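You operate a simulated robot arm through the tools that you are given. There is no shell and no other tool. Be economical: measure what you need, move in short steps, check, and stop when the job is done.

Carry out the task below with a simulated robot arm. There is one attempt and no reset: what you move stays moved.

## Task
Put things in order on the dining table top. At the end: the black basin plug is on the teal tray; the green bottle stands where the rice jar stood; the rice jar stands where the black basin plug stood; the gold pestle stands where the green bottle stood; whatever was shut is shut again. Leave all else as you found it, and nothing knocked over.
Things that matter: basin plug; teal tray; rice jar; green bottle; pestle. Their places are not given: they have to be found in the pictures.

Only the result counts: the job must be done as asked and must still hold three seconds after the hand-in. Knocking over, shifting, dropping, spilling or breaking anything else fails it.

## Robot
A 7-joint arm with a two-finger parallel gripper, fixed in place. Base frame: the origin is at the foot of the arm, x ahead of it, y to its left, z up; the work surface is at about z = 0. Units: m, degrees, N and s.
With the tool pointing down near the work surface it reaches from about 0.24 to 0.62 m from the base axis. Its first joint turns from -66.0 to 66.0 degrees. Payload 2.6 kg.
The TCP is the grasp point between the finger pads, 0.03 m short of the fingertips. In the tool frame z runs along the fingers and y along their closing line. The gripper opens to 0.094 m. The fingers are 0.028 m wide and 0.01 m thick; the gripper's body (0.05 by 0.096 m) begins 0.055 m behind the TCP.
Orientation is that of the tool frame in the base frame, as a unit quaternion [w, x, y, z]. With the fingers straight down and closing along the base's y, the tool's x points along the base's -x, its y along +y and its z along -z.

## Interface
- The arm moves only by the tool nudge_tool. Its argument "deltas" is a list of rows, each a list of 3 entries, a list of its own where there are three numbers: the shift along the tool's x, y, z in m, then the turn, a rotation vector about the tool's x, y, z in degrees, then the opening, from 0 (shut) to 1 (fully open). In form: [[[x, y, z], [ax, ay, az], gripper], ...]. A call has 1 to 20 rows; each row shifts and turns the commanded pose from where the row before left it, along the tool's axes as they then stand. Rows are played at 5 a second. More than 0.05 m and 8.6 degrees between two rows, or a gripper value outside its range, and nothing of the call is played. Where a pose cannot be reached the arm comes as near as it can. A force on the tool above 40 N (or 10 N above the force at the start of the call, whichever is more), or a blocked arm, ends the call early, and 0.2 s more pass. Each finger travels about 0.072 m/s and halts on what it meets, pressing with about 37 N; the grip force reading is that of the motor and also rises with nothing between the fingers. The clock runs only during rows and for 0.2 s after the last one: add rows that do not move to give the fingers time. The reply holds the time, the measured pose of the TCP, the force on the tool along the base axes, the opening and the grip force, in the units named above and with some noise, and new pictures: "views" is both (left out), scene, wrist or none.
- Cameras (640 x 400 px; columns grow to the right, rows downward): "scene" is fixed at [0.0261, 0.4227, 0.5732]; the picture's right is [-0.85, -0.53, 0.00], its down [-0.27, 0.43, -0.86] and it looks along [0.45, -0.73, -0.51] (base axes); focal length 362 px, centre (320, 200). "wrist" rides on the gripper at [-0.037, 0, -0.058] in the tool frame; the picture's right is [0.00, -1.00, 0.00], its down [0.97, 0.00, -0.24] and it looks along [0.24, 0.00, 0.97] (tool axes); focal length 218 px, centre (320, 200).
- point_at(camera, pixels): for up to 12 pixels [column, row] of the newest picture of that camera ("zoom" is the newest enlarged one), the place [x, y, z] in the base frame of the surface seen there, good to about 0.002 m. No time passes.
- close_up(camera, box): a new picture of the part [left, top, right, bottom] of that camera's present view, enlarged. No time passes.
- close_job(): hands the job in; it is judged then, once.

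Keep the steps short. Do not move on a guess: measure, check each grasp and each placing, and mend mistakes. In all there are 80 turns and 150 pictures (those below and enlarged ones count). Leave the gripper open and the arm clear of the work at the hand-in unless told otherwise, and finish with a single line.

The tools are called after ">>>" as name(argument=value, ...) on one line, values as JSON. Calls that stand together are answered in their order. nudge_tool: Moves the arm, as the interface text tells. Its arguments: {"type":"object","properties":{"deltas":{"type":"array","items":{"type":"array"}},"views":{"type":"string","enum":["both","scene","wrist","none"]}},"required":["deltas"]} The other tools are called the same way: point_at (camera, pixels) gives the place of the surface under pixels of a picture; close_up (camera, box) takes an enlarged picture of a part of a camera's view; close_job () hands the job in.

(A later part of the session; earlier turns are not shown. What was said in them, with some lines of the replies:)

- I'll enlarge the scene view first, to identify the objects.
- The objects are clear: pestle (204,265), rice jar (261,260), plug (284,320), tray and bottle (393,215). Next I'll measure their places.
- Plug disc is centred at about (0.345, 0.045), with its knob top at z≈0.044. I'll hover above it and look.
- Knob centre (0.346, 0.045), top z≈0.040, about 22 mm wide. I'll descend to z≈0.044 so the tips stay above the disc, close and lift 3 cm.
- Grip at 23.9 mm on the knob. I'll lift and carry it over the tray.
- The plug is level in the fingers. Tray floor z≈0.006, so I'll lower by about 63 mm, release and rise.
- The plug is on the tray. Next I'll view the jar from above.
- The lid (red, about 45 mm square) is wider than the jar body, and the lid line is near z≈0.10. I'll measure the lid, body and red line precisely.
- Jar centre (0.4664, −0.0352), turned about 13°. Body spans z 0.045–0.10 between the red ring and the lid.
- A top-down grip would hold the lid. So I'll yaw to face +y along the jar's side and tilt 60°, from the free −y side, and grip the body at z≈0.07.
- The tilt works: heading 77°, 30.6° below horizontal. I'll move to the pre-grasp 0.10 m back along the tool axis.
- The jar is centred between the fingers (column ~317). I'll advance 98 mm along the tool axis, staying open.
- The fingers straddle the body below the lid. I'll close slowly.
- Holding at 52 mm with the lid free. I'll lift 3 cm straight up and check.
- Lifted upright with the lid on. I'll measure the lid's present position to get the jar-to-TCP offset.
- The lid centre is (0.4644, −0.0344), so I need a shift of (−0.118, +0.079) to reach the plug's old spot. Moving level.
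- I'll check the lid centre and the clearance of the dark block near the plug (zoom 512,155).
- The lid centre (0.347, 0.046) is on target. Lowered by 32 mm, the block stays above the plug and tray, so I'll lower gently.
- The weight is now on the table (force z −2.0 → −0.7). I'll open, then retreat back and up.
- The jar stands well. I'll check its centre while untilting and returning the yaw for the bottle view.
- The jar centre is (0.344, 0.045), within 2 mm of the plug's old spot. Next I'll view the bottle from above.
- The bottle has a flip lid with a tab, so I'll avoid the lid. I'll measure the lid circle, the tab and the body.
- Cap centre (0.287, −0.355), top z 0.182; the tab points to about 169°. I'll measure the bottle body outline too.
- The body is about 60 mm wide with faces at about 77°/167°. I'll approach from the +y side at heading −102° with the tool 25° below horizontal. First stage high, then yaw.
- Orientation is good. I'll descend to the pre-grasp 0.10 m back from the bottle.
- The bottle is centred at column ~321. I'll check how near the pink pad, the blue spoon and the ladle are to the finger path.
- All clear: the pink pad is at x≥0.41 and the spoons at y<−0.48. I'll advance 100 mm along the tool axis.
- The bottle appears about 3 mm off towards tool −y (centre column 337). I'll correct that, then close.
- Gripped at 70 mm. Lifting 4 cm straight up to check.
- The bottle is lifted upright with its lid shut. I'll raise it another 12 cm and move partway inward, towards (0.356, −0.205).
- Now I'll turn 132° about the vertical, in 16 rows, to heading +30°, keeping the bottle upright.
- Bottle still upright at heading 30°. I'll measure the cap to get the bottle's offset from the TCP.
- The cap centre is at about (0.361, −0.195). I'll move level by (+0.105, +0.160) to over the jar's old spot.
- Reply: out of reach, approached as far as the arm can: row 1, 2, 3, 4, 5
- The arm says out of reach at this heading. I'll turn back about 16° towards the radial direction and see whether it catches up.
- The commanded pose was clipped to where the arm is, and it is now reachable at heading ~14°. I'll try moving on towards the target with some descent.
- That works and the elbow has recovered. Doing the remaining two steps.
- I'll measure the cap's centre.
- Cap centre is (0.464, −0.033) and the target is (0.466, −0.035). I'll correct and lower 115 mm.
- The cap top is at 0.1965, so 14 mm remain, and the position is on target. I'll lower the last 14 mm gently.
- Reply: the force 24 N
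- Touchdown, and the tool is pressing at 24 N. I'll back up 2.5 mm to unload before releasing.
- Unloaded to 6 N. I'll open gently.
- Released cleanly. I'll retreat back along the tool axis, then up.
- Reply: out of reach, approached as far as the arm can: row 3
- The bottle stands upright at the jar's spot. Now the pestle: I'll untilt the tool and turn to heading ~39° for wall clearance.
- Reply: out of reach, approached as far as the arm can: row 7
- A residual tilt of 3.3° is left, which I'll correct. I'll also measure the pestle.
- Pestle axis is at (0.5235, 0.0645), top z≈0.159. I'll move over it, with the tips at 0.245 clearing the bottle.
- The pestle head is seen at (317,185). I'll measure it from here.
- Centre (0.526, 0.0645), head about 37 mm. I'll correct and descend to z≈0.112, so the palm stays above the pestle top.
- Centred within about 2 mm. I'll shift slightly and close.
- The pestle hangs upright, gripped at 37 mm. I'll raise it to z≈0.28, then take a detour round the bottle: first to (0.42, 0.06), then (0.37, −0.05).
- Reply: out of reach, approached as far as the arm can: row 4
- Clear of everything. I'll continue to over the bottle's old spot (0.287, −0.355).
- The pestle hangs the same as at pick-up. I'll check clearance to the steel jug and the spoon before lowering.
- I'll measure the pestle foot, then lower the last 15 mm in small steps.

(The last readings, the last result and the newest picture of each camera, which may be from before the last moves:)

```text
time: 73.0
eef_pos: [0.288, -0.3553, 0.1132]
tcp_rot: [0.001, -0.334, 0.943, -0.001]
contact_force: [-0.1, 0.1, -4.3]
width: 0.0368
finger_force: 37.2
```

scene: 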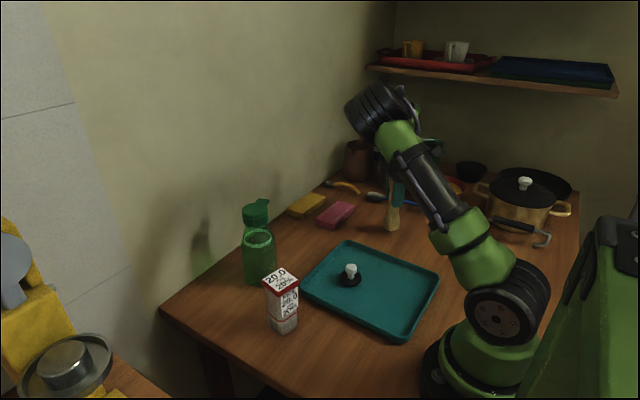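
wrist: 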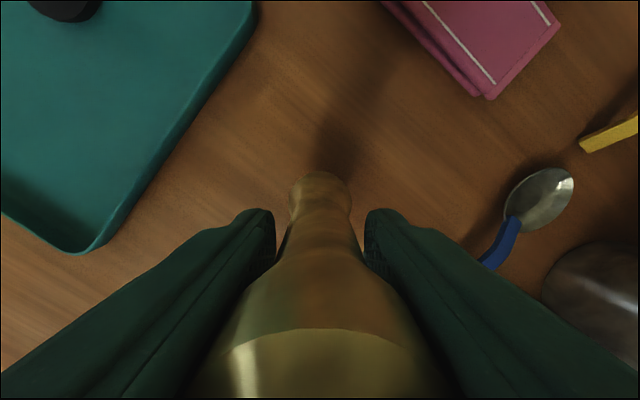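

No contact yet at z 0.113. I'll continue in 1 mm steps.

>>> nudge_tool(deltas=[[[0, 0, 0.001], [0, 0, 0], 0.05], [[0, 0, 0.001], [0, 0, 0], 0.05], [[0, 0, 0], [0, 0, 0], 0.05]], views="scene")

>>> close_up(camera="scene", box=[340, 150, 460, 260])

```text
time: 73.8
eef_pos: [0.2881, -0.3559, 0.1123]
tcp_rot: [0.001, -0.334, 0.943, 0.0]
contact_force: [-0.3, -0.6, -3.7]
width: 0.0367
finger_force: 36.7
```

scene: 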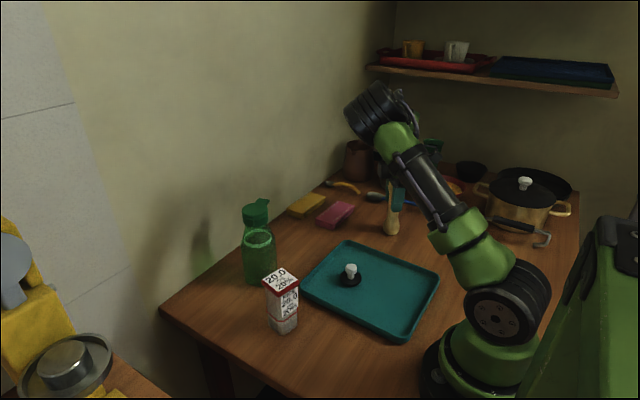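

```text
3.64 times, centred on (400, 205) of scene
```

zoom: 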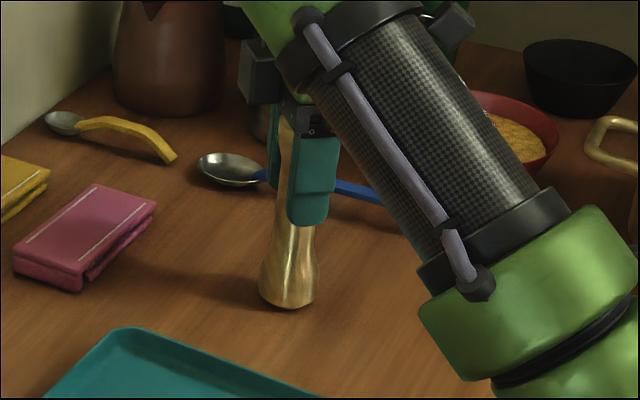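

Still carrying −3.7 N. A few more 1 mm steps until the force shows contact.

>>> nudge_tool(deltas=[[[0, 0, 0.001], [0, 0, 0], 0.05], [[0, 0, 0.001], [0, 0, 0], 0.05], [[0, 0, 0], [0, 0, 0], 0.05]], views="none")

```text
time: 74.6
eef_pos: [0.2891, -0.3562, 0.1112]
tcp_rot: [0.002, -0.335, 0.942, -0.002]
contact_force: [-0.1, 4.8, 18.7]
width: 0.0366
finger_force: 37.3
```

Contact. I'll back off 1 mm and then open.

>>> nudge_tool(deltas=[[[0, 0, -0.0012], [0, 0, 0], 0.05], [[0, 0, 0], [0, 0, 0], 0.05]], views="none")

>>> nudge_tool(deltas=[[[0, 0, 0], [0, 0, 0], 0.45], [[0, 0, 0], [0, 0, 0], 0.6], [[0, 0, 0], [0, 0, 0], 0.85], [[0, 0, 0], [0, 0, 0], 0.85]], views="both")

>>> close_up(camera="scene", box=[340, 150, 460, 260])

```text
time: 75.2
eef_pos: [0.2875, -0.3565, 0.1131]
tcp_rot: [0.001, -0.333, 0.943, -0.001]
contact_force: [3.5, 0.0, 8.0]
width: 0.0367
finger_force: 36.8
```

```text
time: 76.2
eef_pos: [0.2885, -0.3556, 0.1109]
tcp_rot: [0.002, -0.333, 0.943, -0.001]
contact_force: [0.7, -0.3, -0.3]
width: 0.08
finger_force: 0.0
```

scene: 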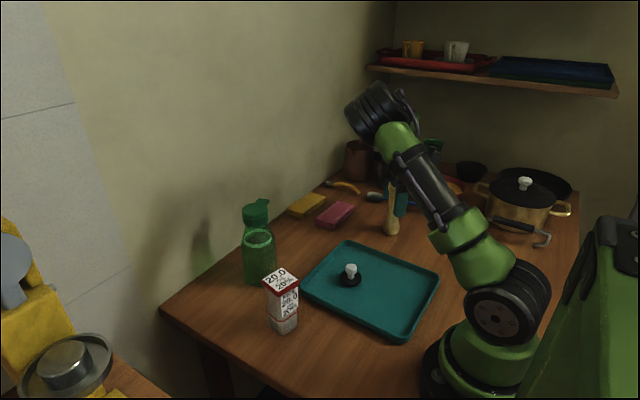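
wrist: 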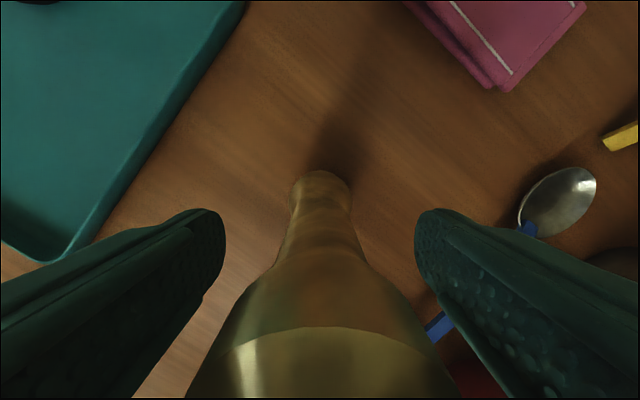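

```text
3.64 times, centred on (400, 205) of scene
```

zoom: 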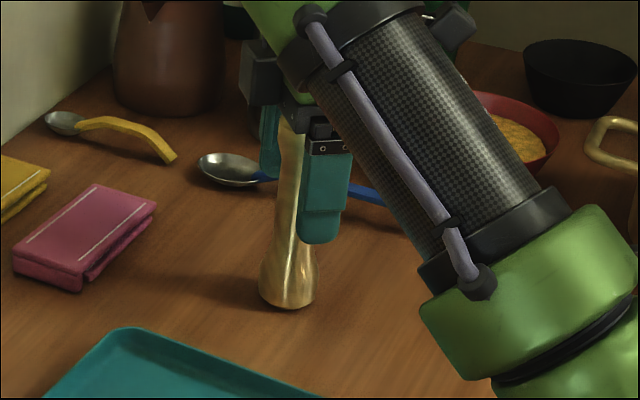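

The pestle stands. I'll rise straight up in steps and move clear.

>>> nudge_tool(deltas=[[[0, 0, -0.02], [0, 0, 0], 0.85], [[0, 0, -0.04], [0, 0, 0], 0.85], [[0, 0, -0.04], [0, 0, 0], 0.85], [[0, 0, -0.04], [0, 0, 0], 1], [[0, 0, -0.03], [0, 0, 0], 1], [[-0.03, 0.035, 0], [0, 0, 0], 1], [[-0.03, 0.035, 0], [0, 0, 0], 1], [[-0.03, 0.035, 0], [0, 0, 0], 1], [[0, 0, 0], [0, 0, 0], 1], [[0, 0, 0], [0, 0, 0], 1]], views="both")

>>> close_up(camera="scene", box=[340, 130, 580, 270])

>>> close_up(camera="scene", box=[200, 180, 450, 350])

```text
time: 78.4
eef_pos: [0.2912, -0.2167, 0.2792]
tcp_rot: [0.001, -0.334, 0.943, -0.001]
contact_force: [-0.9, -1.0, -0.5]
width: 0.0943
finger_force: 0.0
```

scene: 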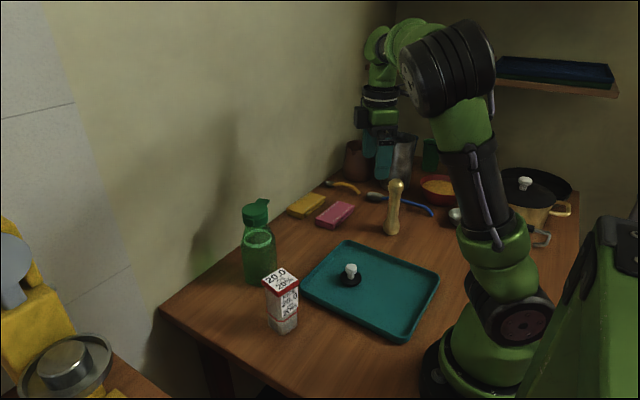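
wrist: 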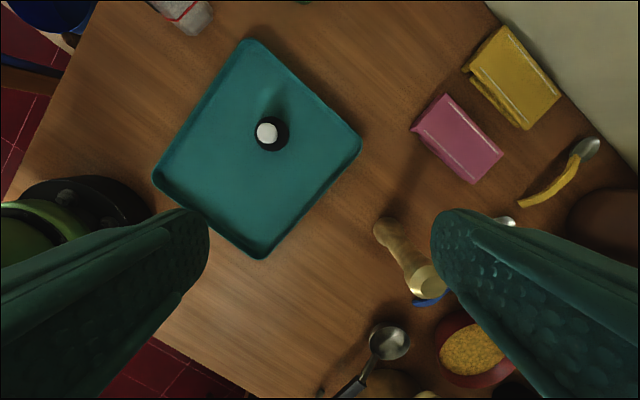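

```text
2.67 times, centred on (460, 200) of scene
```

zoom: 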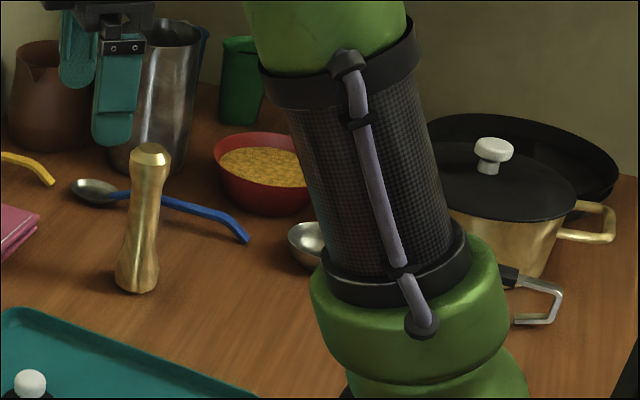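

```text
2.35 times, centred on (325, 265) of scene
```

zoom: 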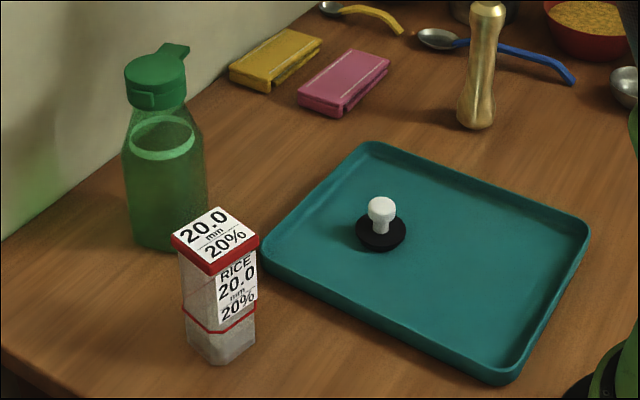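

Everything stands. A last measurement of the pestle and bottle positions.

>>> point_at(camera="zoom", pixels=[[155, 68], [126, 72], [184, 70], [148, 85], [477, 126], [460, 110], [494, 110], [380, 245]])

>>> point_at(camera="scene", pixels=[[396, 184], [393, 205]])

```text
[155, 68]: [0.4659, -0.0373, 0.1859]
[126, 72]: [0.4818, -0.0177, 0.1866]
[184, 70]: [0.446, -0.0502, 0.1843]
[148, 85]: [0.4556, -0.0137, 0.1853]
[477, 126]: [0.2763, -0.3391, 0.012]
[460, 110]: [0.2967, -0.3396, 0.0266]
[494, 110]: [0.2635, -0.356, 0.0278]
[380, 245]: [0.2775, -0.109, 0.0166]
```

```text
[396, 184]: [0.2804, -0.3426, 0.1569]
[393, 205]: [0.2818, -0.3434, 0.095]
```

All the measurements agree: bottle (0.465, −0.035), pestle (0.284, −0.357), jar (0.344, 0.045), plug flat on the tray. The lids are still shut, the gripper is open and the arm is clear, so I'm handing in.

>>> close_job()

```text
The job is handed in.
```

The job is handed in: the plug is on the teal tray, the rice jar, bottle and pestle each stand within about 4 mm of their asked places (the bottle is turned about 116° from how it stood), the lids are shut and nothing was knocked over.
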